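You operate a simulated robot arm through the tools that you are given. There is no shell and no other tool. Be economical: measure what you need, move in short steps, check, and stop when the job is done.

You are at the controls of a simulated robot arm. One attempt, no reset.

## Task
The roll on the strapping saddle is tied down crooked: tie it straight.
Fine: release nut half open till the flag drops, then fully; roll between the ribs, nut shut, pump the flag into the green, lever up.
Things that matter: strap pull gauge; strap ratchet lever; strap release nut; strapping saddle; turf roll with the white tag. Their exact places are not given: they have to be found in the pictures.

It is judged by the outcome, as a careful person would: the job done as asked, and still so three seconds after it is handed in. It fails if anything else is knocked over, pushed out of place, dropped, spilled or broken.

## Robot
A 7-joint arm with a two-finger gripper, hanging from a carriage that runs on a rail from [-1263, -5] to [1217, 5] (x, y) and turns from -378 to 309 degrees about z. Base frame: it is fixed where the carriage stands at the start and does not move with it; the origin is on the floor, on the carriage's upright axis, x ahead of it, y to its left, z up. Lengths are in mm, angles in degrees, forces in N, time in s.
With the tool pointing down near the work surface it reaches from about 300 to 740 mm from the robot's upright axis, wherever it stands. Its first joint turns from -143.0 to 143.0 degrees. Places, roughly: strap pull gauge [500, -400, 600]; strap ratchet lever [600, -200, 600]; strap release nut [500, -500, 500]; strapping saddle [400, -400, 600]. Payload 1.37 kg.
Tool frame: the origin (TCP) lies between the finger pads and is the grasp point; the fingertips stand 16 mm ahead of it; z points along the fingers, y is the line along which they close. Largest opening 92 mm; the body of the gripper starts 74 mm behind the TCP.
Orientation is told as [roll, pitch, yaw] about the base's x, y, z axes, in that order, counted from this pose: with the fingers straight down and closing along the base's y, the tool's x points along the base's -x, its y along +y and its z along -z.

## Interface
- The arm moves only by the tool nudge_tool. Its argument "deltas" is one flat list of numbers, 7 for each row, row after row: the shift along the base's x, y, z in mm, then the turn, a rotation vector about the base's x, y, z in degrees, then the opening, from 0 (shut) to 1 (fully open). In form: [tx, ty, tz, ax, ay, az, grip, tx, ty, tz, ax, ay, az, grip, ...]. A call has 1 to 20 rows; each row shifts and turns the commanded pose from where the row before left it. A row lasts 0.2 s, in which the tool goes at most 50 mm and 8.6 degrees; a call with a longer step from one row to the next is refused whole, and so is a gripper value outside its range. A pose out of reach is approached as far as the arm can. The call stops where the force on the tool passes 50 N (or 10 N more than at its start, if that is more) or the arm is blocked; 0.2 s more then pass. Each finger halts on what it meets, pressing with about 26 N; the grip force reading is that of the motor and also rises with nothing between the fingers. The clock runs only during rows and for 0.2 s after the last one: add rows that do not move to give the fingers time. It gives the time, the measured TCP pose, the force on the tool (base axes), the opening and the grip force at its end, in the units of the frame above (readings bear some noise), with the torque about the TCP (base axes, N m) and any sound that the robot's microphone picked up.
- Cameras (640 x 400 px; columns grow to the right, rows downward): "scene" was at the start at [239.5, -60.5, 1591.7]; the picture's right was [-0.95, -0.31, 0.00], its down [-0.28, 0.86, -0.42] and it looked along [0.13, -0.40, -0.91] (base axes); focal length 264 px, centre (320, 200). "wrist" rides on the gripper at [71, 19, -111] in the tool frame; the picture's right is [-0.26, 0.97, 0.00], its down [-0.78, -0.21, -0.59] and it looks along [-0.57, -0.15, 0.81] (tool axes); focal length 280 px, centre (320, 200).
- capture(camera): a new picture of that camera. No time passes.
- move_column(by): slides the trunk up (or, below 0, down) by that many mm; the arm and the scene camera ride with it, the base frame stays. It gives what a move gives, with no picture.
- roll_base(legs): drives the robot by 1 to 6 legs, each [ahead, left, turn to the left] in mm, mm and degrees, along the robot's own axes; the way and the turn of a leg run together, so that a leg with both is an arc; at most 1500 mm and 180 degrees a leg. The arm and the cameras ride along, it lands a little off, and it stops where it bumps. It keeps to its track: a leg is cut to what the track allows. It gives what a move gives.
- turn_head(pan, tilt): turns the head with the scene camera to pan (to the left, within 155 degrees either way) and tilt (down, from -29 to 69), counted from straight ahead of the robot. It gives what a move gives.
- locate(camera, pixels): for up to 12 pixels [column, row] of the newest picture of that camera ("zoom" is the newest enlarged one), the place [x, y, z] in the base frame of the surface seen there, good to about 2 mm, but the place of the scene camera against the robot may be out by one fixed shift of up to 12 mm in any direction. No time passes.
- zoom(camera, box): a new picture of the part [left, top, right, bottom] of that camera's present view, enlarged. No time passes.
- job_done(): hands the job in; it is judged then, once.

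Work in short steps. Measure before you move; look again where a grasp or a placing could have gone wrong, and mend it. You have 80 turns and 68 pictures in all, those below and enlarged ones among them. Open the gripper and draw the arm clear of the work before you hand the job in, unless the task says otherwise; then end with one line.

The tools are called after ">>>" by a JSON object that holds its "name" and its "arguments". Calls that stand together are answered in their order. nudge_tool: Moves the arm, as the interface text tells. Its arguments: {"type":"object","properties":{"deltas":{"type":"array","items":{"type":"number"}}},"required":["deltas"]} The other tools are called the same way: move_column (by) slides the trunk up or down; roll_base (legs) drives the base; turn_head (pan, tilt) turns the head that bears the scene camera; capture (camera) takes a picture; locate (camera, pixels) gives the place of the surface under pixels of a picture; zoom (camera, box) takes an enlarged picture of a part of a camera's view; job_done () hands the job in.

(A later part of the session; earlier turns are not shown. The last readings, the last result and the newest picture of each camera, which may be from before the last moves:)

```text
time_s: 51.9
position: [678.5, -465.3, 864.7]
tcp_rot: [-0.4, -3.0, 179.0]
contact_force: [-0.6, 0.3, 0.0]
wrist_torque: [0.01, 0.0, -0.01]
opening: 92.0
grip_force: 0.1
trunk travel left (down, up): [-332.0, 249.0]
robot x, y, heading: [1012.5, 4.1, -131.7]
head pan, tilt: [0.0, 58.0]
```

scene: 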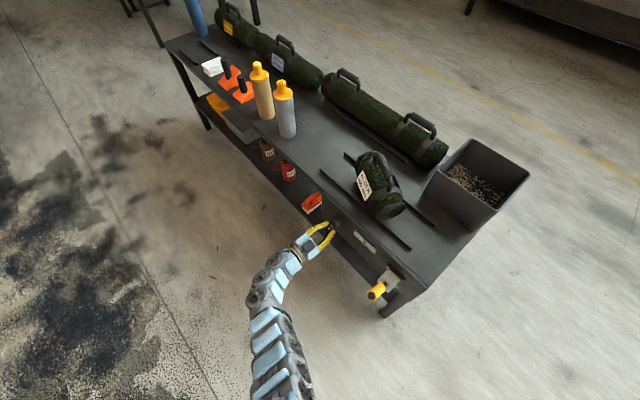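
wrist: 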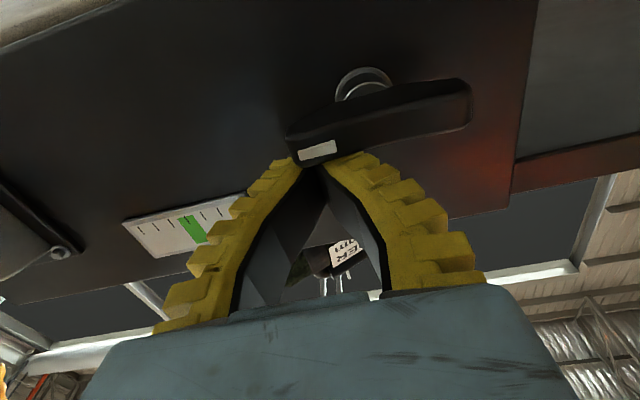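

The tool points down at (679,-465,865). I drive the carriage 280 mm toward -x over the roll, then yaw the tool +63° to line up with the handle.

>>> {"name": "roll_base", "arguments": {"legs": [[186, -209, 0]]}}

>>> {"name": "nudge_tool", "arguments": {"deltas": [0, 10, 0, 0, 0, 8, 1, 0, 10, 0, 0, 0, 8, 1, 0, 10, 0, 0, 0, 8, 1, 0, 10, 0, 0, 0, 8, 1, 0, 0, 0, 0, 0, 8, 1, 0, 0, 0, 0, 0, 8, 1, 0, 0, 0, 0, 0, 8, 1, 0, 0, 0, 0, 3, 7, 1, 0, 0, 0, 0, 0, 0, 1]}}

>>> {"name": "capture", "arguments": {"camera": "wrist"}}

```text
time_s: 53.8
position: [409.8, -469.9, 865.2]
tcp_rot: [-0.5, -3.0, 179.4]
contact_force: [-0.3, -0.4, 0.4]
wrist_torque: [-0.02, -0.02, 0.02]
opening: 92.3
grip_force: 0.1
trunk travel left (down, up): [-332.0, 249.0]
robot x, y, heading: [742.9, -0.6, -131.3]
head pan, tilt: [0.0, 58.0]
```

```text
time_s: 55.8
position: [411.2, -426.6, 863.6]
tcp_rot: [-3.0, -4.4, -117.5]
contact_force: [0.7, -0.2, -0.8]
wrist_torque: [-0.02, 0.02, -0.03]
opening: 91.8
grip_force: 0.0
trunk travel left (down, up): [-332.0, 249.0]
robot x, y, heading: [740.7, 0.6, -131.3]
head pan, tilt: [0.0, 58.0]
```

```text
32 pictures are left
```

wrist: 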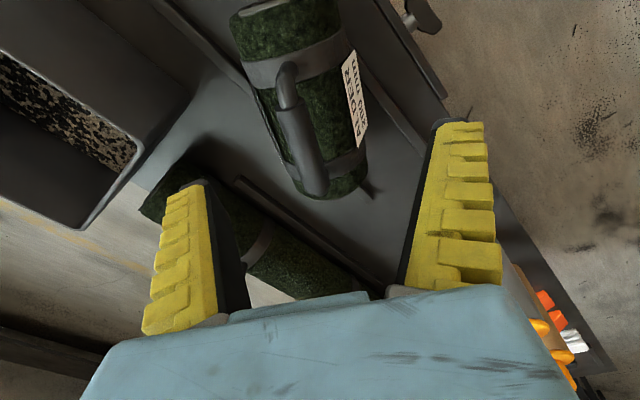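

The handle shows from (287,75) to (312,185). I measure it, the ribs and the roll.

>>> {"name": "locate", "arguments": {"camera": "wrist", "pixels": [[293, 110], [318, 165], [303, 135], [285, 75], [313, 190], [284, 140], [322, 130], [262, 60], [320, 50], [366, 175], [240, 50], [345, 160]]}}

>>> {"name": "zoom", "arguments": {"camera": "wrist", "box": [160, 0, 440, 210]}}

```text
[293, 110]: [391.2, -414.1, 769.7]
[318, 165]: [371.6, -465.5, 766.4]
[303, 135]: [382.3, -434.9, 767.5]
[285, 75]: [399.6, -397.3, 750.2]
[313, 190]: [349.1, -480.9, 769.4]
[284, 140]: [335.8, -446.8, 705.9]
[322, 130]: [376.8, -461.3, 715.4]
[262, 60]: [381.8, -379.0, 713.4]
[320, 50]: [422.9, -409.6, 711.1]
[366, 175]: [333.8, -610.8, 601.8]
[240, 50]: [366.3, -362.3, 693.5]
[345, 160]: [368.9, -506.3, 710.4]
```

```text
1.90 times, centred on (300, 105) of wrist
```

zoom: 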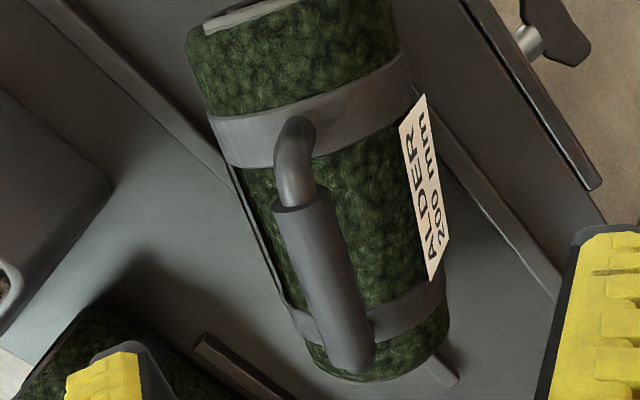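

Handle axis runs (390,-414) to (351,-481), 30° off y, top z≈768; the centre is (370,-447). I take out the tool's tilt, centre over it, then lower to z≈757.

>>> {"name": "nudge_tool", "arguments": {"deltas": [-20, -10, 0, 2.5, -4.7, 0, 1, -21, -10, 0, 0, 0, -2.5, 1, 0, 0, -30, 0, 0, 0, 1, 0, 0, -20, 0, 0, 0, 1, 0, 0, 0, 0, 0, 0, 1]}}

>>> {"name": "capture", "arguments": {"camera": "wrist"}}

```text
time_s: 57.0
position: [367.9, -446.6, 815.2]
tcp_rot: [0.1, -0.2, -120.1]
contact_force: [-1.1, 0.3, 0.3]
wrist_torque: [-0.05, -0.01, 0.01]
opening: 91.8
grip_force: 0.1
trunk travel left (down, up): [-332.0, 249.0]
robot x, y, heading: [740.6, 3.4, -131.1]
head pan, tilt: [0.0, 58.0]
```

```text
30 pictures are left
```

wrist: 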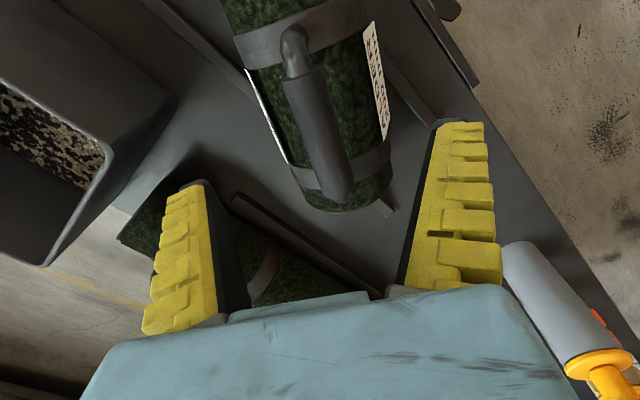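

The handle lies between the fingers; I lower to z≈757 and close.

>>> {"name": "nudge_tool", "arguments": {"deltas": [0, 0, -25, 0, 0, 0, 1, 0, 0, -20, 0, 0, 0, 1, 0, 0, -13, 0, 0, 0, 1, 0, 0, 0, 0, 0, 0, 0.6, 0, 0, 0, 0, 0, 0, 0.3, 0, 0, 0, 0, 0, 0, 0, 0, 0, 0, 0, 0, 0, 0]}}

>>> {"name": "capture", "arguments": {"camera": "wrist"}}

```text
time_s: 58.6
position: [368.5, -447.5, 756.2]
tcp_rot: [0.0, -0.3, -120.1]
contact_force: [0.9, 1.0, 3.3]
wrist_torque: [-0.02, 0.03, 0.5]
opening: 20.8
grip_force: 25.9
trunk travel left (down, up): [-332.0, 249.0]
robot x, y, heading: [743.9, 5.2, -131.3]
head pan, tilt: [0.0, 58.0]
```

```text
29 pictures are left
```

wrist: 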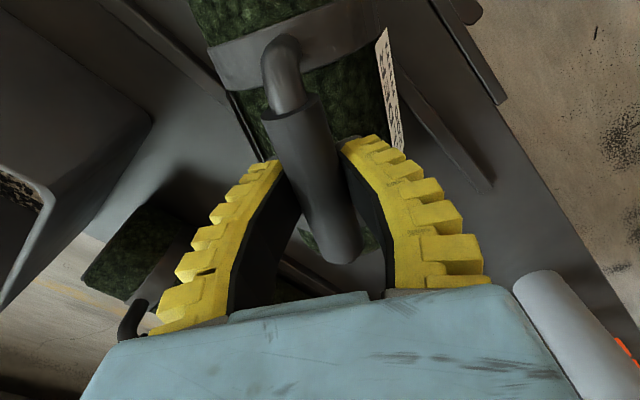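

Gripped on the handle (opening 20.8). I lift it 30 mm gently.

>>> {"name": "nudge_tool", "arguments": {"deltas": [0, 0, 6, 0, 0, 0, 0, 0, 0, 8, 0, 0, 0, 0, 0, 0, 8, 0, 0, 0, 0, 0, 0, 8, 0, 0, 0, 0, 0, 0, 0, 0, 0, 0, 0]}}

>>> {"name": "capture", "arguments": {"camera": "scene"}}

```text
time_s: 59.8
position: [368.7, -448.5, 787.4]
tcp_rot: [0.0, -0.2, -120.1]
contact_force: [-0.5, -0.5, 0.4]
wrist_torque: [0.0, 0.01, -0.04]
opening: 0.0
grip_force: 26.0
trunk travel left (down, up): [-332.0, 249.0]
robot x, y, heading: [738.7, 4.7, -131.0]
head pan, tilt: [0.0, 58.0]
```

```text
28 pictures are left
```

scene: 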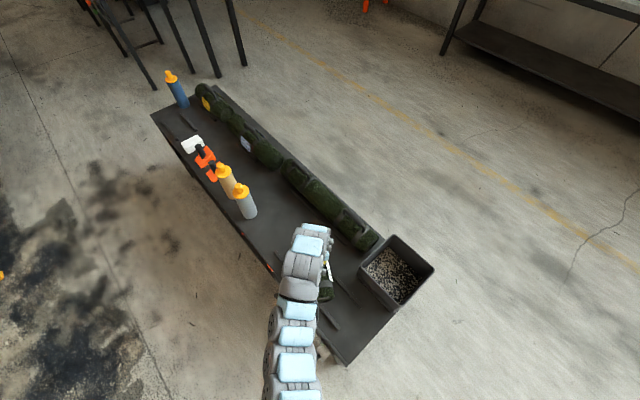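

The handle slipped out (opening 0). I look at the roll's state.

>>> {"name": "nudge_tool", "arguments": {"deltas": [0, 0, 20, 0, 0, 0, 0.5, 0, 0, 20, 0, 0, 0, 1, 0, 0, 0, 0, 0, 0, 1]}}

>>> {"name": "capture", "arguments": {"camera": "wrist"}}

>>> {"name": "locate", "arguments": {"camera": "wrist", "pixels": [[293, 75], [330, 165], [312, 120], [295, 40], [335, 192], [250, 70], [385, 80]]}}

```text
time_s: 60.6
position: [369.0, -448.0, 828.6]
tcp_rot: [0.0, -0.2, -120.1]
contact_force: [-0.3, 0.9, -0.7]
wrist_torque: [0.04, -0.01, -0.01]
opening: 92.1
grip_force: 0.0
trunk travel left (down, up): [-332.0, 249.0]
robot x, y, heading: [741.4, 3.8, -131.1]
head pan, tilt: [0.0, 58.0]
```

```text
27 pictures are left
```

wrist: 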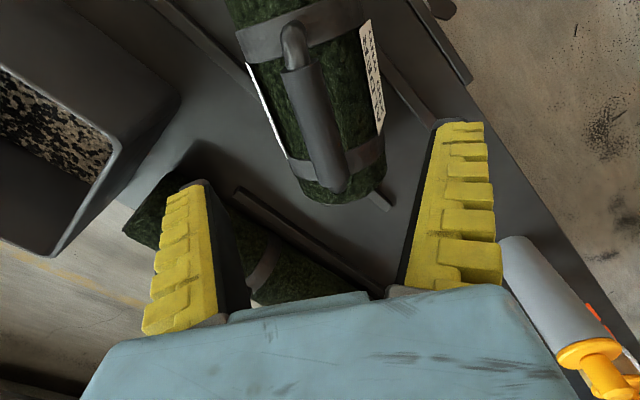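

```text
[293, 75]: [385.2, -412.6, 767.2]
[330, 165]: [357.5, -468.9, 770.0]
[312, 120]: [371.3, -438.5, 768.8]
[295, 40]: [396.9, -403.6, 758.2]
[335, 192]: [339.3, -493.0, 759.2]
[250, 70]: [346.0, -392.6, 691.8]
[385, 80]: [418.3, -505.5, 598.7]
```

The roll barely moved: either a weak grip or something still holds it. I re-grip lower (z≈749) and lift just a few mm to read the force.

>>> {"name": "nudge_tool", "arguments": {"deltas": [-1, 0, -30, 0, 0, 0, 1, 0, 0, -30, 0, 0, 0, 1, 0, 0, -20, 0, 0, 0, 1, 0, 0, 0, 0, 0, 0, 0.5, 0, 0, 0, 0, 0, 0, 0.2, 0, 0, 0, 0, 0, 0, 0, 0, 0, 0, 0, 0, 0, 0, 0, 0, 0, 0, 0, 0, 0]}}

>>> {"name": "nudge_tool", "arguments": {"deltas": [0, 0, 3, 0, 0, 0, 0, 0, 0, 3, 0, 0, 0, 0]}}

```text
time_s: 62.4
position: [370.9, -445.9, 743.7]
tcp_rot: [0.0, -0.1, -120.2]
contact_force: [-0.9, -0.2, -11.5]
wrist_torque: [0.01, -0.03, -0.02]
opening: 12.0
grip_force: 26.5
trunk travel left (down, up): [-332.0, 249.0]
robot x, y, heading: [739.4, 6.2, -131.1]
head pan, tilt: [0.0, 58.0]
```

```text
time_s: 63.0
position: [368.5, -447.5, 749.8]
tcp_rot: [-0.1, -0.2, -120.1]
contact_force: [0.3, 0.5, -11.4]
wrist_torque: [-0.01, -0.01, -0.01]
opening: 11.7
grip_force: 26.4
trunk travel left (down, up): [-332.0, 249.0]
robot x, y, heading: [743.6, 2.0, -131.0]
head pan, tilt: [0.0, 58.0]
```

It carries a steady -11.4 N: the roll's weight. I lift it 24 mm more.

>>> {"name": "nudge_tool", "arguments": {"deltas": [0, 0, 6, 0, 0, 0, 0, 0, 0, 6, 0, 0, 0, 0, 0, 0, 6, 0, 0, 0, 0, 0, 0, 6, 0, 0, 0, 0, 0, 0, 0, 0, 0, 0, 0]}}

>>> {"name": "capture", "arguments": {"camera": "wrist"}}

```text
time_s: 64.2
position: [369.9, -448.8, 777.3]
tcp_rot: [0.0, 0.0, -120.1]
contact_force: [0.5, -0.1, -11.3]
wrist_torque: [-0.02, 0.01, -0.02]
opening: 11.1
grip_force: 26.3
trunk travel left (down, up): [-332.0, 249.0]
robot x, y, heading: [746.4, 3.9, -131.3]
head pan, tilt: [0.0, 58.0]
```

```text
26 pictures are left
```

wrist: 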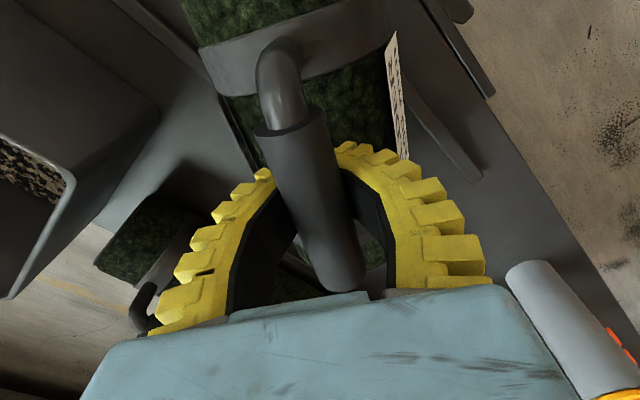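

The roll is up. I turn it +30° and look how it lies against the ribs.

>>> {"name": "nudge_tool", "arguments": {"deltas": [0, 0, 0, 0, 0, 6, 0, 0, 0, 0, 0, 0, 6, 0, 0, 0, 0, 0, 0, 6, 0, 0, 0, 0, 0, 0, 6, 0, 0, 0, 0, 0, 0, 6, 0, 0, 0, 0, 0, 0, 0, 0, 0, 0, 0, 0, 0, 0, 0]}}

>>> {"name": "capture", "arguments": {"camera": "wrist"}}

>>> {"name": "capture", "arguments": {"camera": "scene"}}

```text
time_s: 65.8
position: [369.0, -447.3, 776.3]
tcp_rot: [0.0, -0.1, -90.0]
contact_force: [-0.2, -0.1, -10.8]
wrist_torque: [0.02, 0.01, 0.0]
opening: 10.8
grip_force: 25.7
trunk travel left (down, up): [-332.0, 249.0]
robot x, y, heading: [739.1, 4.0, -131.4]
head pan, tilt: [0.0, 58.0]
```

```text
25 pictures are left
```

wrist: 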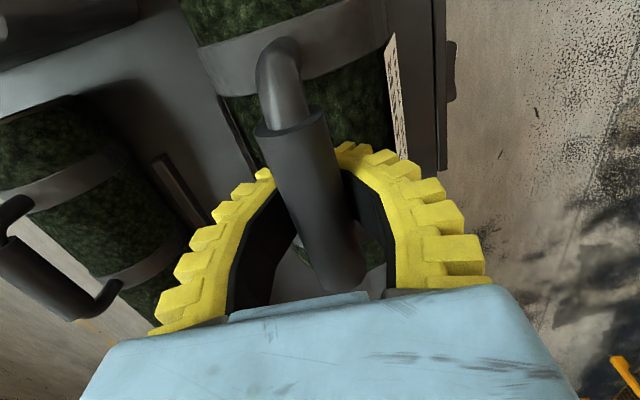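

```text
24 pictures are left
```

scene: 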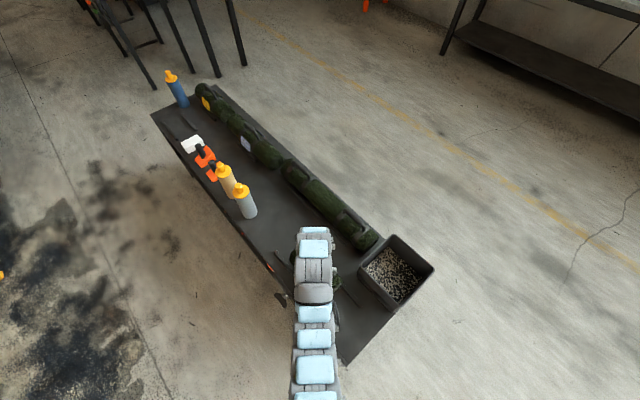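

I check the handle's direction and the roll's position against the far rib.

>>> {"name": "locate", "arguments": {"camera": "wrist", "pixels": [[293, 140], [328, 250], [310, 195], [280, 60], [390, 40], [205, 60], [398, 140], [160, 160], [190, 215], [225, 105], [440, 60], [440, 160]]}}

```text
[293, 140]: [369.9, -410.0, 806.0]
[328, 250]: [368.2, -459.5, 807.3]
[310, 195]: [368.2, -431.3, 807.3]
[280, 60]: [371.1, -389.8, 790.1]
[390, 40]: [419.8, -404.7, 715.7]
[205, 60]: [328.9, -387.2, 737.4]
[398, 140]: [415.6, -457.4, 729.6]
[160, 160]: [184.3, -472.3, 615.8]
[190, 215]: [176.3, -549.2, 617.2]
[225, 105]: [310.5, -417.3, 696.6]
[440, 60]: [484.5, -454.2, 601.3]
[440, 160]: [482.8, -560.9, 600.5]
```

The handle is within about 1.5° of the ribs' direction and centred at x≈369 (groove centre 367.5). I trim by 1.5° and 1 mm, then lower until it lands.

>>> {"name": "nudge_tool", "arguments": {"deltas": [-1.5, 0, -8, 0, 0, 1.5, 0, 0, 0, -8, 0, 0, 0, 0, 0, 0, -6, 0, 0, 0, 0, 0, 0, -4, 0, 0, 0, 0, 0, 0, 0, 0, 0, 0, 0]}}

>>> {"name": "nudge_tool", "arguments": {"deltas": [0, 0, -4, 0, 0, 0, 0, 0, 0, -3, 0, 0, 0, 0, 0, 0, 0, 0, 0, 0, 0]}}

>>> {"name": "nudge_tool", "arguments": {"deltas": [0, 0, -3, 0, 0, 0, 0, 0, 0, -3, 0, 0, 0, 0, 0, 0, 0, 0, 0, 0, 0]}}

```text
time_s: 67.0
position: [367.4, -448.2, 749.4]
tcp_rot: [0.1, 0.0, -88.6]
contact_force: [-0.8, 0.4, -12.1]
wrist_torque: [-0.03, 0.01, -0.02]
opening: 10.3
grip_force: 26.1
trunk travel left (down, up): [-332.0, 249.0]
robot x, y, heading: [744.1, 4.1, -131.5]
head pan, tilt: [0.0, 58.0]
```

```text
time_s: 67.8
position: [368.4, -448.3, 744.7]
tcp_rot: [0.2, -0.1, -88.5]
contact_force: [-0.9, 0.5, -11.0]
wrist_torque: [0.01, 0.01, 0.05]
opening: 10.1
grip_force: 26.2
trunk travel left (down, up): [-332.0, 249.0]
robot x, y, heading: [744.9, 5.2, -131.2]
head pan, tilt: [0.0, 58.0]
```

```text
time_s: 68.6
position: [368.4, -447.3, 737.4]
tcp_rot: [0.1, -0.1, -88.5]
contact_force: [-0.2, -0.1, -10.3]
wrist_torque: [0.0, 0.03, -0.03]
opening: 9.6
grip_force: 26.2
trunk travel left (down, up): [-332.0, 249.0]
robot x, y, heading: [741.4, 0.2, -131.3]
head pan, tilt: [0.0, 58.0]
```

Still carrying about 10–11 N; I go down further in small steps.

>>> {"name": "nudge_tool", "arguments": {"deltas": [0, 0, -3, 0, 0, 0, 0, 0, 0, -3, 0, 0, 0, 0, 0, 0, 0, 0, 0, 0, 0]}}

>>> {"name": "nudge_tool", "arguments": {"deltas": [0, 0, -2, 0, 0, 0, 0, 0, 0, -2, 0, 0, 0, 0, 0, 0, 0, 0, 0, 0, 0]}}

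>>> {"name": "capture", "arguments": {"camera": "wrist"}}

```text
time_s: 69.4
position: [367.2, -447.1, 732.5]
tcp_rot: [0.1, 0.0, -88.6]
contact_force: [0.0, 0.6, -10.2]
wrist_torque: [0.01, 0.0, -0.01]
opening: 9.6
grip_force: 25.8
trunk travel left (down, up): [-332.0, 249.0]
robot x, y, heading: [738.3, 3.1, -131.0]
head pan, tilt: [0.0, 58.0]
```

```text
time_s: 70.2
position: [366.8, -446.9, 727.6]
tcp_rot: [0.1, 0.0, -88.6]
contact_force: [0.0, 0.3, -10.6]
wrist_torque: [-0.04, -0.03, -0.03]
opening: 9.3
grip_force: 26.6
trunk travel left (down, up): [-332.0, 249.0]
robot x, y, heading: [740.5, 0.2, -131.2]
head pan, tilt: [0.0, 58.0]
```

```text
23 pictures are left
```

wrist: 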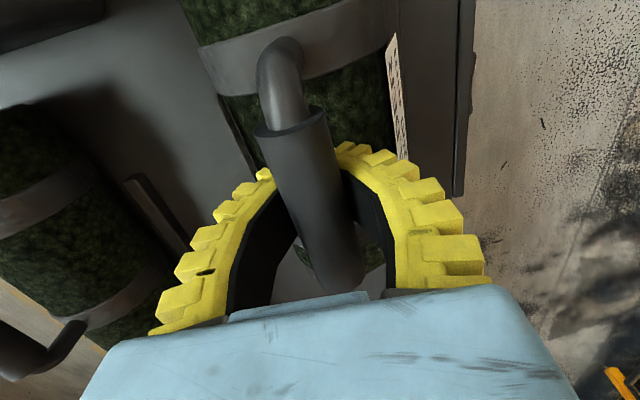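

>>> {"name": "locate", "arguments": {"camera": "wrist", "pixels": [[310, 195], [280, 60], [328, 250], [390, 40], [205, 60], [225, 105], [240, 150]]}}

>>> {"name": "nudge_tool", "arguments": {"deltas": [0, 0, -2, 0, 0, 0, 0, 0, 0, -2, 0, 0, 0, 0, 0, 0, 0, 0, 0, 0, 0]}}

>>> {"name": "nudge_tool", "arguments": {"deltas": [0, 0, -2, 0, 0, 0, 0, 0, 0, -2, 0, 0, 0, 0, 0, 0, 0, 0, 0, 0, 0]}}

```text
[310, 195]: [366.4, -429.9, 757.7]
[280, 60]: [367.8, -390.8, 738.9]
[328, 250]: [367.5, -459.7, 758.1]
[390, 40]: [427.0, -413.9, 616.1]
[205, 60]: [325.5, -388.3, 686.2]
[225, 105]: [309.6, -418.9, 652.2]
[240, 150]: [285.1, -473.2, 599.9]
```

```text
time_s: 71.0
position: [366.8, -448.0, 722.0]
tcp_rot: [0.1, -0.2, -88.5]
contact_force: [0.3, 0.1, -9.9]
wrist_torque: [0.02, 0.0, 0.02]
opening: 9.1
grip_force: 25.6
trunk travel left (down, up): [-332.0, 249.0]
robot x, y, heading: [742.9, 0.5, -131.1]
head pan, tilt: [0.0, 58.0]
```

```text
time_s: 71.8
position: [367.8, -449.3, 720.1]
tcp_rot: [0.0, -0.2, -88.6]
contact_force: [0.9, 3.3, 1.9]
wrist_torque: [-0.06, 0.02, 0.07]
opening: 6.0
grip_force: 26.2
trunk travel left (down, up): [-332.0, 249.0]
robot x, y, heading: [741.8, 3.3, -131.3]
head pan, tilt: [0.0, 58.0]
```

The load went to ~0 N at z=720: the roll has landed at groove depth. I release, rise and look.

>>> {"name": "nudge_tool", "arguments": {"deltas": [0, 0, 0, 0, 0, 0, 0.3, 0, 0, 0, 0, 0, 0, 0.6, 0, 0, 0, 0, 0, 0, 1, 0, 0, 0, 0, 0, 0, 1, 0, 0, 30, 0, 0, 0, 1, 0, 0, 40, 0, 0, 0, 1, 0, 20, 45, 0, 0, 0, 1, 0, 40, 25, 0, 0, 0, 1]}}

>>> {"name": "capture", "arguments": {"camera": "wrist"}}

```text
time_s: 73.6
position: [365.1, -387.2, 862.8]
tcp_rot: [-0.1, 0.0, -88.6]
contact_force: [0.1, 0.5, 0.6]
wrist_torque: [0.01, -0.05, -0.02]
opening: 92.0
grip_force: 0.1
trunk travel left (down, up): [-332.0, 249.0]
robot x, y, heading: [739.4, 4.1, -131.1]
head pan, tilt: [0.0, 58.0]
```

```text
22 pictures are left
```

wrist: 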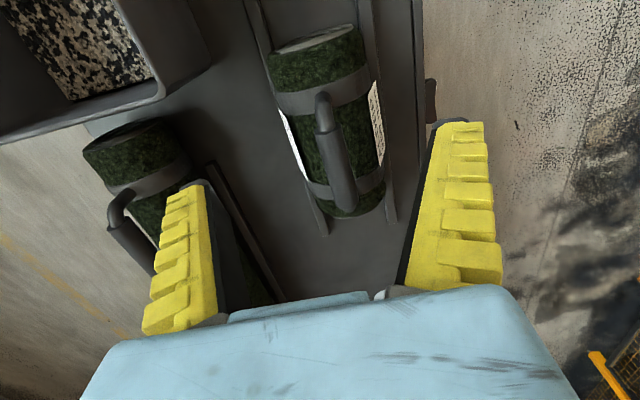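

The roll lies straight between the ribs. Now back to the nut: I drive the carriage out by the same amount and restore the front-facing pose.

>>> {"name": "roll_base", "arguments": {"legs": [[-180, 203, 0]]}}

>>> {"name": "nudge_tool", "arguments": {"deltas": [5, -8, 0, 0, 0, -8, 1, 5, -8, 0, 0, 0, -8, 1, 5, -8, 0, 0, 0, -8, 1, 5, -8, 0, 0, 0, -8, 1, 5, -8, 0, 0, 0, -8, 1, 5, -8, 0, 0, 0, -8, 1, 5, -8, 0, 0, 0, -8, 1, 5, -8, 0, 0, 0, -8, 1, 0, -8, 0, 0, 0, -8, 1, 0, -8, 0, 0, 0, -8, 1, 0, 0, 0, 0, 0, -8, 1, 0, 0, 0, 0, 0, -3, 1, 0, 0, 0, 0, 0, 0, 1]}}

```text
time_s: 75.5
position: [634.0, -387.1, 862.4]
tcp_rot: [-0.1, -0.2, -88.6]
contact_force: [-0.2, -1.0, -0.1]
wrist_torque: [0.0, 0.03, 0.01]
opening: 92.2
grip_force: 0.1
trunk travel left (down, up): [-332.0, 249.0]
robot x, y, heading: [1007.2, 0.7, -130.8]
head pan, tilt: [0.0, 58.0]
```

```text
time_s: 78.3
position: [673.1, -465.5, 863.7]
tcp_rot: [0.0, -0.2, -179.6]
contact_force: [-1.0, -0.1, -0.2]
wrist_torque: [0.01, -0.04, -0.04]
opening: 92.1
grip_force: 0.0
trunk travel left (down, up): [-332.0, 249.0]
robot x, y, heading: [1005.9, 7.1, -131.0]
head pan, tilt: [0.0, 58.0]
```

Now I pitch the tool to point at the panel, fingers closed, and lower the trunk.

>>> {"name": "nudge_tool", "arguments": {"deltas": [0, 0, 0, 0, 8, 0, 0.5, 0, 0, 0, 0, 8, 0, 0, 0, 0, 0, 0, 8, 0, 0, 0, 0, 0, 0, 8, 0, 0, 0, 0, 0, 0, 8, 0, 0, 0, 0, 0, 0, 8, 0, 0, 0, 0, 0, 0, 8, 0, 0, 0, 0, 0, 0, 8, 0, 0, 0, 0, 0, 0, 8, 0, 0, 0, 0, 0, 0, 8, 0, 0, 0, 0, 0, 0, 8, 0, 0, 0, 0, 0, 0, 2, 0, 0]}}

>>> {"name": "move_column", "arguments": {"by": -331}}

>>> {"name": "capture", "arguments": {"camera": "wrist"}}

```text
time_s: 80.9
position: [653.0, -479.0, 840.1]
tcp_rot: [-4.3, -86.1, -175.2]
contact_force: [-3.0, 0.3, -0.4]
wrist_torque: [-0.01, -0.05, 0.02]
opening: 0.0
grip_force: 26.1
out of reach, approached as far as the arm can: row 8, 9, 11, 12
trunk travel left (down, up): [-332.0, 249.0]
robot x, y, heading: [1009.3, 3.4, -131.2]
head pan, tilt: [0.0, 58.0]
```

```text
time_s: 84.2
position: [656.0, -481.5, 508.2]
tcp_rot: [-3.6, -85.8, -175.8]
contact_force: [0.0, 0.2, 0.0]
wrist_torque: [0.0, 0.05, -0.01]
opening: 0.1
grip_force: 25.6
trunk travel left (down, up): [-1.0, 580.0]
robot x, y, heading: [1007.9, 5.2, -131.2]
head pan, tilt: [0.0, 58.0]
```

```text
21 pictures are left
```

wrist: 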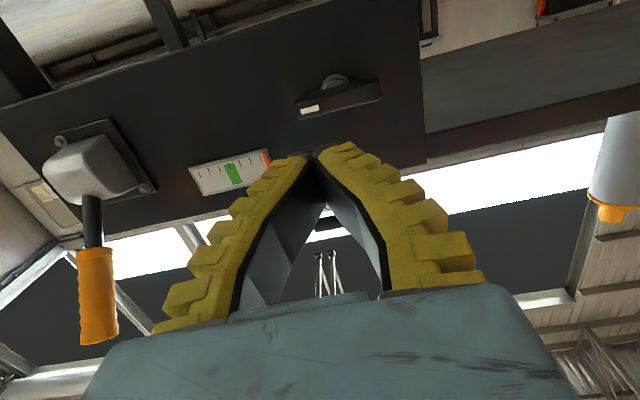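

The bar is level with its mark to the left (+y). I'll push that end up from below, so I first try to reach (590,-470,472).

>>> {"name": "nudge_tool", "arguments": {"deltas": [-22, 4, -9, 0, 2, 0, 0, -22, 4, -9, 0, 2, 0, 0, -22, 4, -9, 0, 0, 0, 0, 0, 0, -9, 0, 0, 0, 0, 0, 0, 0, 0, 0, 0, 0]}}

```text
time_s: 85.4
position: [592.6, -468.4, 471.9]
tcp_rot: [-43.4, -89.7, -135.9]
contact_force: [1.8, 0.2, -0.3]
wrist_torque: [-0.06, 0.02, 0.01]
opening: 0.1
grip_force: 25.5
trunk travel left (down, up): [-1.0, 580.0]
robot x, y, heading: [1008.2, 2.8, -131.0]
head pan, tilt: [0.0, 58.0]
```

Reached. I advance to x≈530 under the marked end and push up through the arc toward 45°.

>>> {"name": "nudge_tool", "arguments": {"deltas": [-31, 0, -2, 0, 0, 0, 0, -31, 0, 0, 0, 0, 0, 0, 0, 2, 7, 0, 0, 0, 0, 0, 3, 8, 0, 0, 0, 0, 0, 2, 8, 0, 0, 0, 0, 0, 0, 8, 0, 0, 0, 0, 0, 0, 0, 0, 0, 0, 0]}}

>>> {"name": "capture", "arguments": {"camera": "wrist"}}

```text
time_s: 87.0
position: [547.6, -455.8, 505.3]
tcp_rot: [-62.5, -89.5, -116.8]
contact_force: [0.4, 0.7, 0.4]
wrist_torque: [-0.02, 0.04, 0.0]
opening: 0.0
grip_force: 26.1
out of reach, approached as far as the arm can: row 2
trunk travel left (down, up): [-1.0, 580.0]
robot x, y, heading: [1007.3, 8.0, -130.9]
head pan, tilt: [0.0, 58.0]
```

```text
20 pictures are left
```

wrist: 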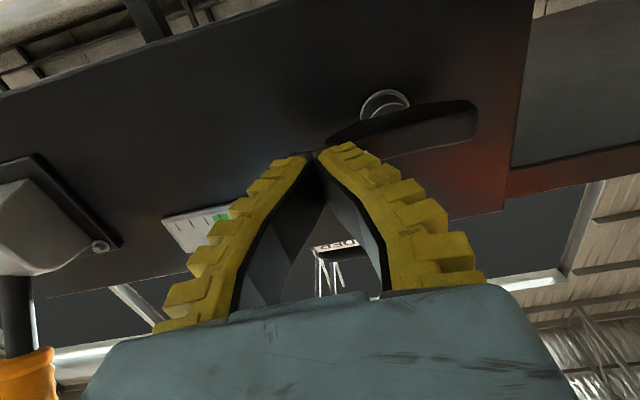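

The tips only grazed past the bar's front (x short by ~17, outer reach). I back off, drop down again and move the carriage 50 mm nearer.

>>> {"name": "nudge_tool", "arguments": {"deltas": [30, 0, 0, 0, 0, 0, 0, 30, -4, -12, 0, 0, 0, 0, 20, -4, -12, 0, 0, 0, 0, 0, -4, -10, 0, 0, 0, 0, 0, 0, 0, 0, 0, 0, 0]}}

>>> {"name": "roll_base", "arguments": {"legs": [[33, -38, 0]]}}

```text
time_s: 88.2
position: [628.1, -467.9, 469.7]
tcp_rot: [-66.2, -89.5, -113.3]
contact_force: [0.6, 0.4, 0.1]
wrist_torque: [0.01, 0.01, -0.03]
opening: 0.1
grip_force: 25.7
trunk travel left (down, up): [-1.0, 580.0]
robot x, y, heading: [1009.7, 4.9, -130.9]
head pan, tilt: [0.0, 58.0]
```

```text
time_s: 89.1
position: [574.6, -465.2, 469.7]
tcp_rot: [-68.9, -89.7, -110.8]
contact_force: [-1.0, -0.1, -0.1]
wrist_torque: [0.04, -0.03, -0.04]
opening: 0.0
grip_force: 26.4
trunk travel left (down, up): [-1.0, 580.0]
robot x, y, heading: [961.8, 1.1, -131.3]
head pan, tilt: [0.0, 58.0]
```

Now I advance 47 mm to x≈528 and push up a little, checking that x is held.

>>> {"name": "nudge_tool", "arguments": {"deltas": [-24, -3, 0, 0, 0, 0, 0, -23, -2, 0, 0, 0, 0, 0, 0, 2, 7, 0, 0, 0, 0, 0, 3, 8, 0, 0, 0, 0, 0, 2, 8, 0, 0, 0, 0, 0, 0, 8, 0, 0, 0, 0, 0, 0, 0, 0, 0, 0, 0]}}

>>> {"name": "capture", "arguments": {"camera": "wrist"}}

```text
time_s: 90.7
position: [530.5, -462.6, 501.3]
tcp_rot: [-65.4, -89.5, -114.2]
contact_force: [0.3, 1.7, -0.5]
wrist_torque: [-0.03, 0.03, 0.0]
opening: 0.1
grip_force: 25.9
trunk travel left (down, up): [-1.0, 580.0]
robot x, y, heading: [962.4, 3.9, -131.3]
head pan, tilt: [0.0, 58.0]
```

```text
19 pictures are left
```

wrist: 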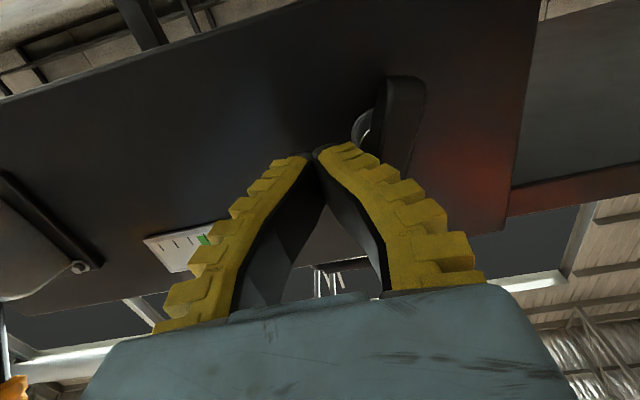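

The bar turned with the push. I continue over the top and press toward -y until the stop.

>>> {"name": "nudge_tool", "arguments": {"deltas": [0, -5, 8, 0, 0, 0, 0, 0, -7, 9, 0, 0, 0, 0, 0, -7, 8, 0, 0, 0, 0, 0, -4, 2, 0, 0, 0, 0, 0, -4, 0, 0, 0, 0, 0, 0, -3, 0, 0, 0, 0, 0, 0, 0, 0, 0, 0, 0, 0]}}

>>> {"name": "capture", "arguments": {"camera": "wrist"}}

```text
time_s: 92.1
position: [528.2, -472.1, 521.7]
tcp_rot: [-79.2, -88.8, -101.6]
contact_force: [9.2, 38.0, 7.1]
wrist_torque: [-0.21, -0.02, 0.38]
opening: 0.1
grip_force: 25.2
trunk travel left (down, up): [-1.0, 580.0]
robot x, y, heading: [957.7, 8.4, -131.6]
head pan, tilt: [0.0, 58.0]
stopped in row 7: the force on the tool passed its limit at 52 N (the readings are from after the stop); the commanded pose is now the measured one
```

```text
18 pictures are left
```

wrist: 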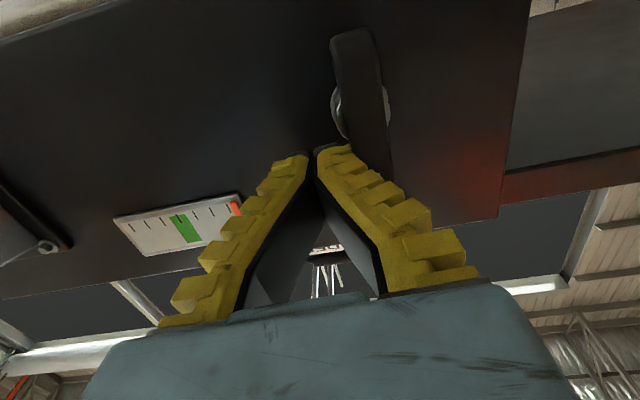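

Stopped at the hard stop (38 N). I back away and verify the bar is vertical.

>>> {"name": "nudge_tool", "arguments": {"deltas": [0, 6, 0, 0, 0, 0, 0, 30, 2, 0, 0, 0, 0, 0, 40, 0, 0, 0, 0, 0, 0, 40, 0, 0, 0, 0, 0, 0, 30, 0, 0, 0, 0, 0, 0, 0, 0, 0, 0, 0, 0, 0]}}

>>> {"name": "capture", "arguments": {"camera": "wrist"}}

```text
time_s: 93.5
position: [670.3, -485.0, 527.0]
tcp_rot: [-67.0, -89.5, -113.2]
contact_force: [0.6, 0.9, -0.5]
wrist_torque: [0.0, 0.01, 0.02]
opening: 0.3
grip_force: 26.0
trunk travel left (down, up): [-1.0, 580.0]
robot x, y, heading: [956.8, 2.5, -131.2]
head pan, tilt: [0.0, 58.0]
```

```text
17 pictures are left
```

wrist: 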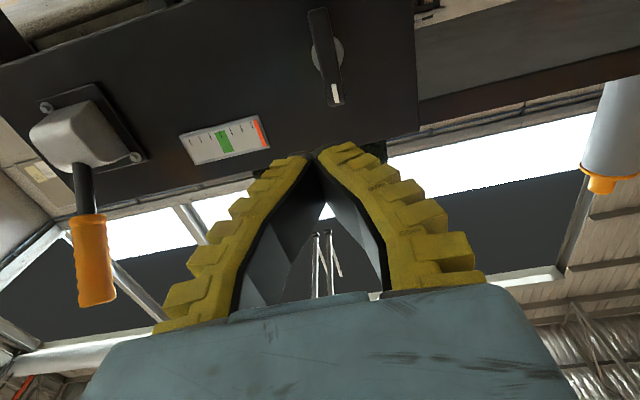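

The bar is back vertical with its mark up: nut shut. Next the lever: I drive the carriage 140 mm toward +x, raise the trunk, and bring the tool in front of the lever handle.

>>> {"name": "roll_base", "arguments": {"legs": [[-92, 105, 0]]}}

>>> {"name": "move_column", "arguments": {"by": 90}}

>>> {"name": "nudge_tool", "arguments": {"deltas": [-10, 40, 0, 0, 0, 0, 0.5, -10, 40, 0, 0, 0, 0, 1, -20, 40, 0, 0, 0, 0, 1, -20, 40, 0, 0, 0, 0, 1, -20, 40, 0, 0, 0, 0, 1, -20, 40, 0, 0, 0, 0, 1, 0, 0, 0, 0, 0, 0, 1]}}

>>> {"name": "capture", "arguments": {"camera": "wrist"}}

```text
time_s: 94.9
position: [809.7, -482.2, 527.6]
tcp_rot: [-62.5, -89.4, -117.5]
contact_force: [0.0, 1.0, 0.7]
wrist_torque: [0.01, -0.03, 0.01]
opening: 0.0
grip_force: 26.2
trunk travel left (down, up): [-1.0, 580.0]
robot x, y, heading: [1096.3, 6.8, -131.1]
head pan, tilt: [0.0, 58.0]
```

```text
time_s: 96.1
position: [810.1, -481.7, 617.4]
tcp_rot: [-66.0, -89.5, -114.1]
contact_force: [-0.1, 0.4, 0.3]
wrist_torque: [0.02, 0.02, 0.01]
opening: 0.0
grip_force: 25.9
trunk travel left (down, up): [-91.0, 490.0]
robot x, y, heading: [1099.4, 3.6, -131.4]
head pan, tilt: [0.0, 58.0]
```

```text
time_s: 97.7
position: [709.9, -242.7, 617.8]
tcp_rot: [-65.1, -89.5, -115.0]
contact_force: [-0.4, 0.1, 0.3]
wrist_torque: [-0.01, -0.01, 0.06]
opening: 92.0
grip_force: 0.0
trunk travel left (down, up): [-91.0, 490.0]
robot x, y, heading: [1096.6, 4.0, -131.2]
head pan, tilt: [0.0, 58.0]
```

```text
16 pictures are left
```

wrist: 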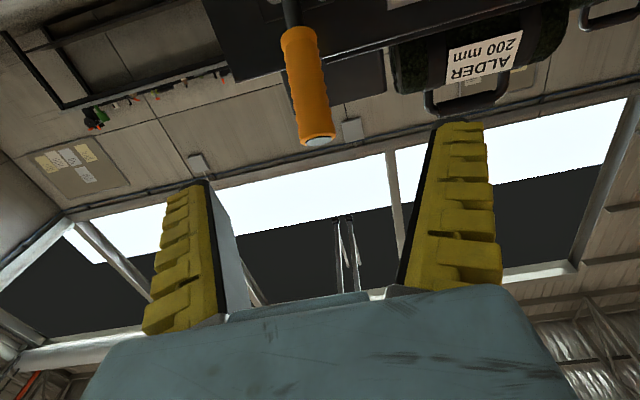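

Reached. I measure the handle here.

>>> {"name": "locate", "arguments": {"camera": "wrist", "pixels": [[318, 138], [310, 100], [300, 50], [292, 15], [290, 80], [328, 80]]}}

```text
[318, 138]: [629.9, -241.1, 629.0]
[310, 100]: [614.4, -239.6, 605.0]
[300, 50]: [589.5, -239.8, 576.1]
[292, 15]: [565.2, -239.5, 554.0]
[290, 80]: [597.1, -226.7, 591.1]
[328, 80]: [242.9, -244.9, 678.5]
```

The handle's axis runs at about 49° through (604,-240,613) and (580,-240,585). I move in to grip at (600,-240,608).

>>> {"name": "nudge_tool", "arguments": {"deltas": [-30, 1, -3, 0, 0, 0, 1, -30, 1, -3, 0, 0, 0, 1, -30, 0, -3, 0, 0, 0, 1, -20, 0, 0, 0, 0, 0, 1, 0, 0, 0, 0, 0, 0, 0.6, 0, 0, 0, 0, 0, 0, 0.3, 0, 0, 0, 0, 0, 0, 0, 0, 0, 0, 0, 0, 0, 0]}}

>>> {"name": "capture", "arguments": {"camera": "wrist"}}

```text
time_s: 99.5
position: [600.5, -236.9, 608.0]
tcp_rot: [-68.6, -89.4, -111.4]
contact_force: [0.5, 1.7, 1.3]
wrist_torque: [-0.02, 0.46, -0.01]
opening: 23.1
grip_force: 27.9
trunk travel left (down, up): [-91.0, 490.0]
robot x, y, heading: [1096.8, 7.5, -131.1]
head pan, tilt: [0.0, 58.0]
```

```text
15 pictures are left
```

wrist: 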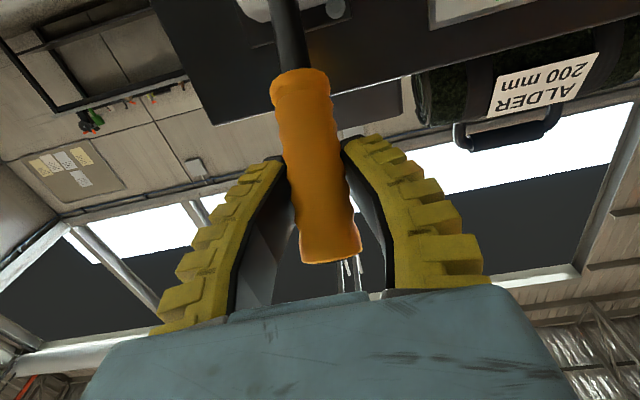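

Gripped on the handle. I swing it down along its arc by about 20° and see force and sound.

>>> {"name": "nudge_tool", "arguments": {"deltas": [7.5, 0, -7, 0, 0, 0, 0, 7, 0, -8, 0, 0, 0, 0, 6.5, 0, -9, 0, 0, 0, 0, 6, 0, -9.5, 0, 0, 0, 0, 0, 0, 0, 0, 0, 0, 0]}}

>>> {"name": "capture", "arguments": {"camera": "scene"}}

```text
time_s: 100.7
position: [626.3, -239.1, 572.5]
tcp_rot: [-66.2, -89.3, -113.9]
contact_force: [3.9, 10.4, 8.3]
wrist_torque: [0.09, 0.7, -0.05]
opening: 23.2
grip_force: 28.2
trunk travel left (down, up): [-91.0, 490.0]
robot x, y, heading: [1095.0, 1.7, -131.4]
head pan, tilt: [0.0, 58.0]
```

```text
14 pictures are left
```

scene: 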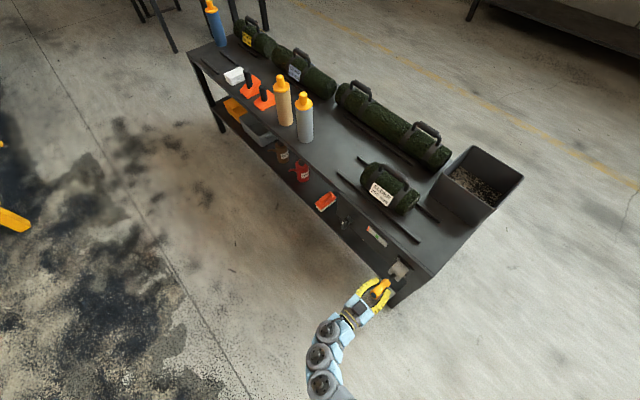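

The lever follows (force ~14 N). The gauge is in view at (377,236). I continue down about 25° and read it.

>>> {"name": "nudge_tool", "arguments": {"deltas": [5, 0, -10, 0, 0, 0, 0, 4.5, 0, -10.5, 0, 0, 0, 0, 3.5, 0, -11, 0, 0, 0, 0, 2.5, 0, -11, 0, 0, 0, 0, 0, 0, 0, 0, 0, 0, 0]}}

>>> {"name": "zoom", "arguments": {"camera": "scene", "box": [330, 200, 426, 260]}}

```text
time_s: 101.9
position: [640.0, -237.9, 531.9]
tcp_rot: [-76.1, -89.5, -104.0]
contact_force: [-9.9, 8.2, 2.1]
wrist_torque: [0.06, 0.76, 0.0]
opening: 16.3
grip_force: 28.3
trunk travel left (down, up): [-91.0, 490.0]
robot x, y, heading: [1098.2, 5.0, -131.2]
head pan, tilt: [0.0, 58.0]
```

```text
6.67 times, centred on (378, 230) of scene
```

zoom: 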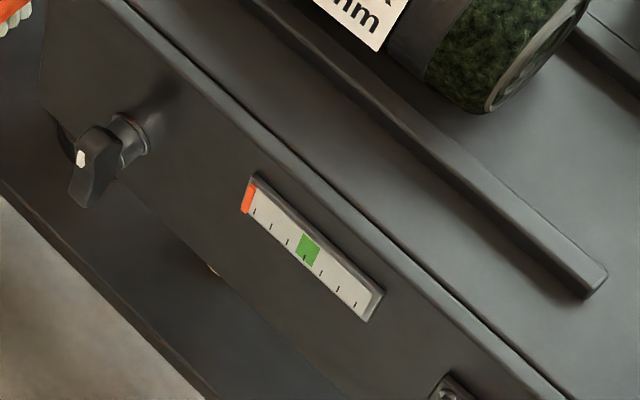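

The flag hasn't risen yet; opening fell to 16, so I check the grip.

>>> {"name": "capture", "arguments": {"camera": "wrist"}}

>>> {"name": "locate", "arguments": {"camera": "wrist", "pixels": [[318, 200], [310, 150], [305, 110], [300, 80], [295, 30]]}}

```text
12 pictures are left
```

wrist: 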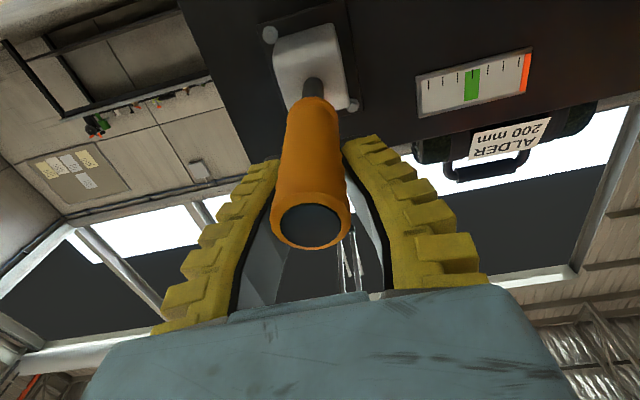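

```text
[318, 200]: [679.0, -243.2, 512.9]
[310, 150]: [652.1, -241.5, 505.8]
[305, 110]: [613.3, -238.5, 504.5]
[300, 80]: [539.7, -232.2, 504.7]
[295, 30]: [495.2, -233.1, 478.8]
```

The lever is now about level, and the fingers ride high on it (axis z≈518). I re-grip 13 mm lower, then swing further down ~25°.

>>> {"name": "nudge_tool", "arguments": {"deltas": [0, 0, 0, 0, 0, 0, 0.5, 0, 0, 0, 0, 0, 0, 0.5, 0, -2, -14, 0, 0, 0, 0.5, 0, 0, 0, 0, 0, 0, 0.2, 0, 0, 0, 0, 0, 0, 0, 0, 0, 0, 0, 0, 0, 0, 0, 0, -9, 0, 0, 0, 0, -1, 0, -9, 0, 0, 0, 0, -2, 0, -9, 0, 0, 0, 0, -3, 0, -9, 0, 0, 0, 0, -4, 0, -9, 0, 0, 0, 0, 0, 0, 0, 0, 0, 0, 0]}}

>>> {"name": "capture", "arguments": {"camera": "wrist"}}

```text
time_s: 104.1
position: [639.1, -238.3, 489.0]
tcp_rot: [-138.3, -89.1, -42.1]
contact_force: [17.7, 13.7, 23.5]
wrist_torque: [0.03, 0.34, -0.2]
opening: 14.1
grip_force: 28.1
trunk travel left (down, up): [-91.0, 490.0]
robot x, y, heading: [1099.7, 3.1, -131.3]
head pan, tilt: [0.0, 58.0]
stopped in row 10: the force on the tool passed its limit at 62 N (the readings are from after the stop); the commanded pose is now the measured one
```

```text
11 pictures are left
```

wrist: 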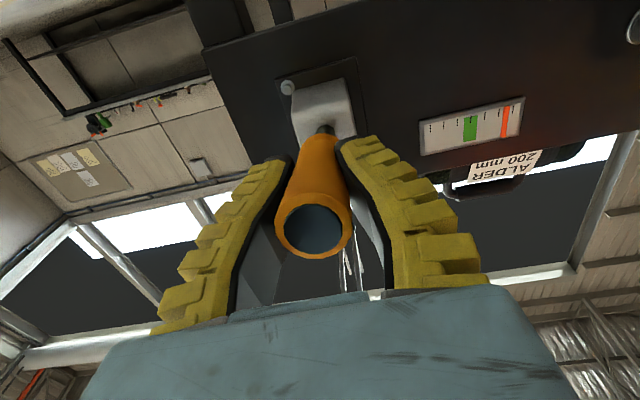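

The flag rose about one tick as the lever hit its lower stop (z≈489). Now I swing the lever back up along its arc.

>>> {"name": "nudge_tool", "arguments": {"deltas": [2, 0, 9, 0, 0, 0, 0, 1, 0, 9, 0, 0, 0, 0, 0, 0, 9, 0, 0, 0, 0, -1, 0, 11, 0, 0, 0, 0, -1, 0, 11, 0, 0, 0, 0, -2.5, 0, 10.5, 0, 0, 0, 0, -3, 0, 10.5, 0, 0, 0, 0, -4, 0, 10, 0, 0, 0, 0, -5, 0, 9.6, 0, 0, 0, 0, -6, 0, 9, 0, 0, 0, 0, -6.4, 0, 8.7, 0, 0, 0, 0, -6.6, 0, 7, 0, 0, 0, 0, -7, 0, 7, 0, 0, 0, 0, 0, 0, 0, 0, 0, 0, 0]}}

>>> {"name": "capture", "arguments": {"camera": "wrist"}}

```text
time_s: 107.1
position: [602.0, -237.4, 600.5]
tcp_rot: [-52.7, -89.1, -127.5]
contact_force: [13.7, 6.5, -13.7]
wrist_torque: [-0.12, 0.14, 0.19]
opening: 20.6
grip_force: 28.0
trunk travel left (down, up): [-91.0, 490.0]
robot x, y, heading: [1101.5, 3.8, -131.4]
head pan, tilt: [0.0, 58.0]
stopped in row 14: the force on the tool passed its limit at 51 N (the readings are from after the stop); the commanded pose is now the measured one
```

```text
10 pictures are left
```

wrist: 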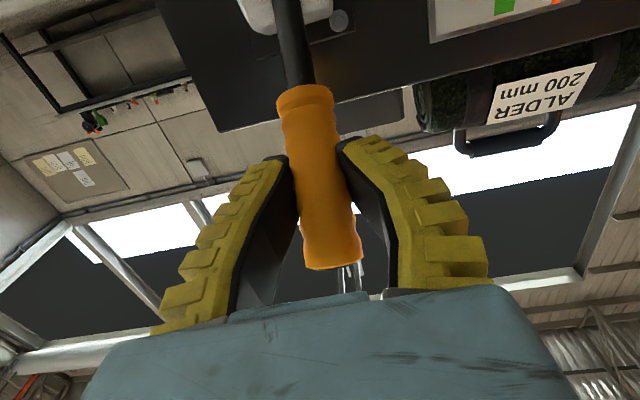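

Lever at its upper stop; the flag held about one tick. I pump a second down-stroke.

>>> {"name": "nudge_tool", "arguments": {"deltas": [7, 0, -8, 0, 0, 0, 0, 6, 0, -8.5, 0, 0, 0, 0, 6, 0, -8.5, 0, 0, 0, 0, 4.5, 0, -9.4, 0, 0, 0, 0, 4.5, 0, -9.4, 0, 0, 0, 0, 2.5, 0, -10, 0, 0, 0, 0, 2.5, 0, -10, 0, 0, 0, 0, 1, 0, -10.3, 0, 0, 0, 0, 1, 0, -10.3, 0, 0, 0, 0, 0, 0, -10, 0, 0, 0, 0, -1, 0, -10, 0, 0, 0, 0, 0, 0, -6, 0, 0, 0, 0, 0, 0, 0, 0, 0, 0, 0]}}

>>> {"name": "zoom", "arguments": {"camera": "scene", "box": [330, 200, 426, 260]}}

```text
time_s: 109.9
position: [635.3, -235.8, 491.7]
tcp_rot: [-62.9, -89.2, -117.5]
contact_force: [11.1, 15.3, -4.6]
wrist_torque: [0.05, 0.01, -0.24]
opening: 20.5
grip_force: 28.2
trunk travel left (down, up): [-91.0, 490.0]
robot x, y, heading: [1098.7, 5.1, -131.6]
head pan, tilt: [0.0, 58.0]
```

```text
6.67 times, centred on (378, 230) of scene
```

zoom: 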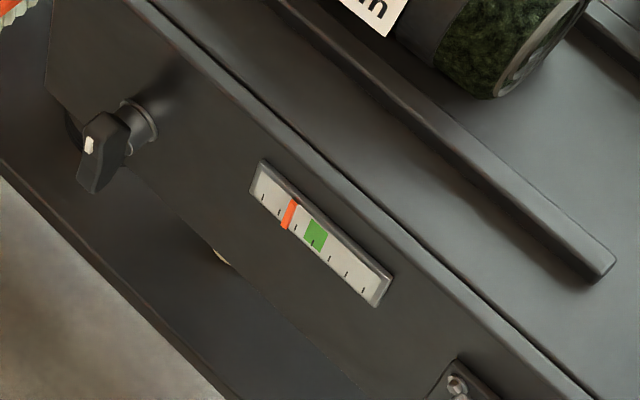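

The flag is just below green now. I swing up and pump a third stroke.

>>> {"name": "nudge_tool", "arguments": {"deltas": [2, 0, 8, 0, 0, 0, 0, 1, 0, 10, 0, 0, 0, 0, 0, 0, 10, 0, 0, 0, 0, -1, 0, 10.3, 0, 0, 0, 0, -2, 0, 10.3, 0, 0, 0, 0, -3, 0, 10, 0, 0, 0, 0, -3, 0, 10, 0, 0, 0, 0, -4.5, 0, 9.4, 0, 0, 0, 0, -4.5, 0, 9.4, 0, 0, 0, 0, -6, 0, 8.5, 0, 0, 0, 0, -6, 0, 8.5, 0, 0, 0, 0, -6, 0, 6, 0, 0, 0, 0, 0, 0, 0, 0, 0, 0, 0]}}

>>> {"name": "nudge_tool", "arguments": {"deltas": [7, 0, -8, 0, 0, 0, 0, 6, 0, -8.5, 0, 0, 0, 0, 6, 0, -8.5, 0, 0, 0, 0, 4.5, 0, -9.4, 0, 0, 0, 0, 4.5, 0, -9.4, 0, 0, 0, 0, 2.5, 0, -10, 0, 0, 0, 0, 2.5, 0, -10, 0, 0, 0, 0, 1, 0, -10.3, 0, 0, 0, 0, 0, 0, 0, 0, 0, 0, 0]}}

>>> {"name": "zoom", "arguments": {"camera": "scene", "box": [330, 200, 426, 260]}}

```text
time_s: 112.6
position: [602.3, -236.6, 600.0]
tcp_rot: [-34.4, -88.8, -146.3]
contact_force: [5.6, 4.2, -15.2]
wrist_torque: [-0.22, 0.06, 0.3]
opening: 18.7
grip_force: 28.3
trunk travel left (down, up): [-91.0, 490.0]
robot x, y, heading: [1096.2, 1.4, -131.4]
head pan, tilt: [0.0, 58.0]
stopped in row 13: the force on the tool passed its limit at 50 N (the readings are from after the stop); the commanded pose is now the measured one
```

```text
time_s: 114.6
position: [635.0, -237.4, 527.4]
tcp_rot: [-41.8, -88.9, -138.7]
contact_force: [9.1, 15.4, 6.5]
wrist_torque: [-0.16, 0.62, 0.05]
opening: 24.5
grip_force: 27.5
trunk travel left (down, up): [-91.0, 490.0]
robot x, y, heading: [1100.0, 1.8, -131.3]
head pan, tilt: [0.0, 58.0]
```

```text
6.67 times, centred on (378, 230) of scene
```

zoom: 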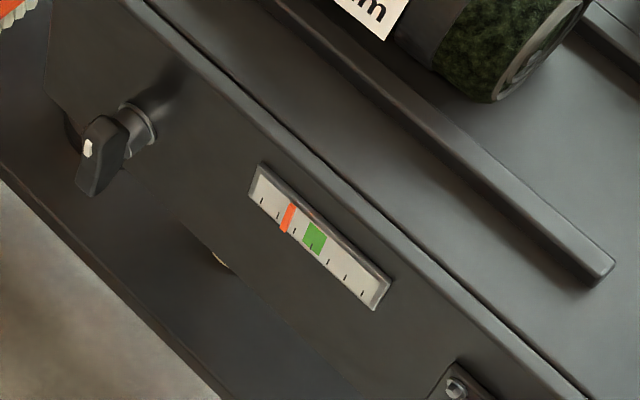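

No change at part-stroke: the ratchet clicks near the bottom. I finish the stroke.

>>> {"name": "nudge_tool", "arguments": {"deltas": [1, 0, -10, 0, 0, 0, 0, 0, 0, -10, 0, 0, 0, 0, -1, 0, -10, 0, 0, 0, 0, 0, 0, -6, 0, 0, 0, 0, 0, 0, 0, 0, 0, 0, 0]}}

>>> {"name": "zoom", "arguments": {"camera": "scene", "box": [330, 200, 426, 260]}}

```text
time_s: 115.8
position: [634.7, -237.0, 490.2]
tcp_rot: [-44.6, -88.9, -135.8]
contact_force: [18.7, 16.7, 15.8]
wrist_torque: [0.09, 0.18, -0.13]
opening: 20.8
grip_force: 28.1
trunk travel left (down, up): [-91.0, 490.0]
robot x, y, heading: [1101.9, 6.9, -131.3]
head pan, tilt: [0.0, 58.0]
```

```text
6.67 times, centred on (378, 230) of scene
```

zoom: 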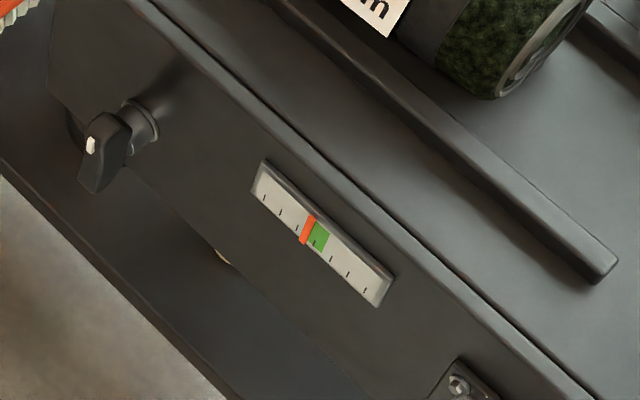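

The flag now sits at the low edge of green. I wait a second and take a tighter look before deciding.

>>> {"name": "nudge_tool", "arguments": {"deltas": [0, 0, 1, 0, 0, 0, 0, 0, 0, 0, 0, 0, 0, 0, 0, 0, 0, 0, 0, 0, 0, 0, 0, 0, 0, 0, 0, 0]}}

>>> {"name": "zoom", "arguments": {"camera": "scene", "box": [362, 218, 394, 250]}}

```text
time_s: 116.8
position: [636.3, -236.6, 491.8]
tcp_rot: [-39.8, -88.9, -140.5]
contact_force: [10.9, 12.2, -2.9]
wrist_torque: [0.05, -0.22, -0.12]
opening: 20.2
grip_force: 28.3
trunk travel left (down, up): [-91.0, 490.0]
robot x, y, heading: [1099.2, 2.8, -131.3]
head pan, tilt: [0.0, 58.0]
```

```text
12.50 times, centred on (378, 234) of scene
```

zoom: 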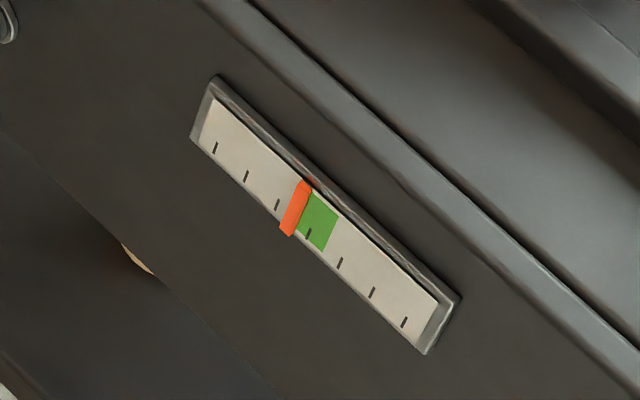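

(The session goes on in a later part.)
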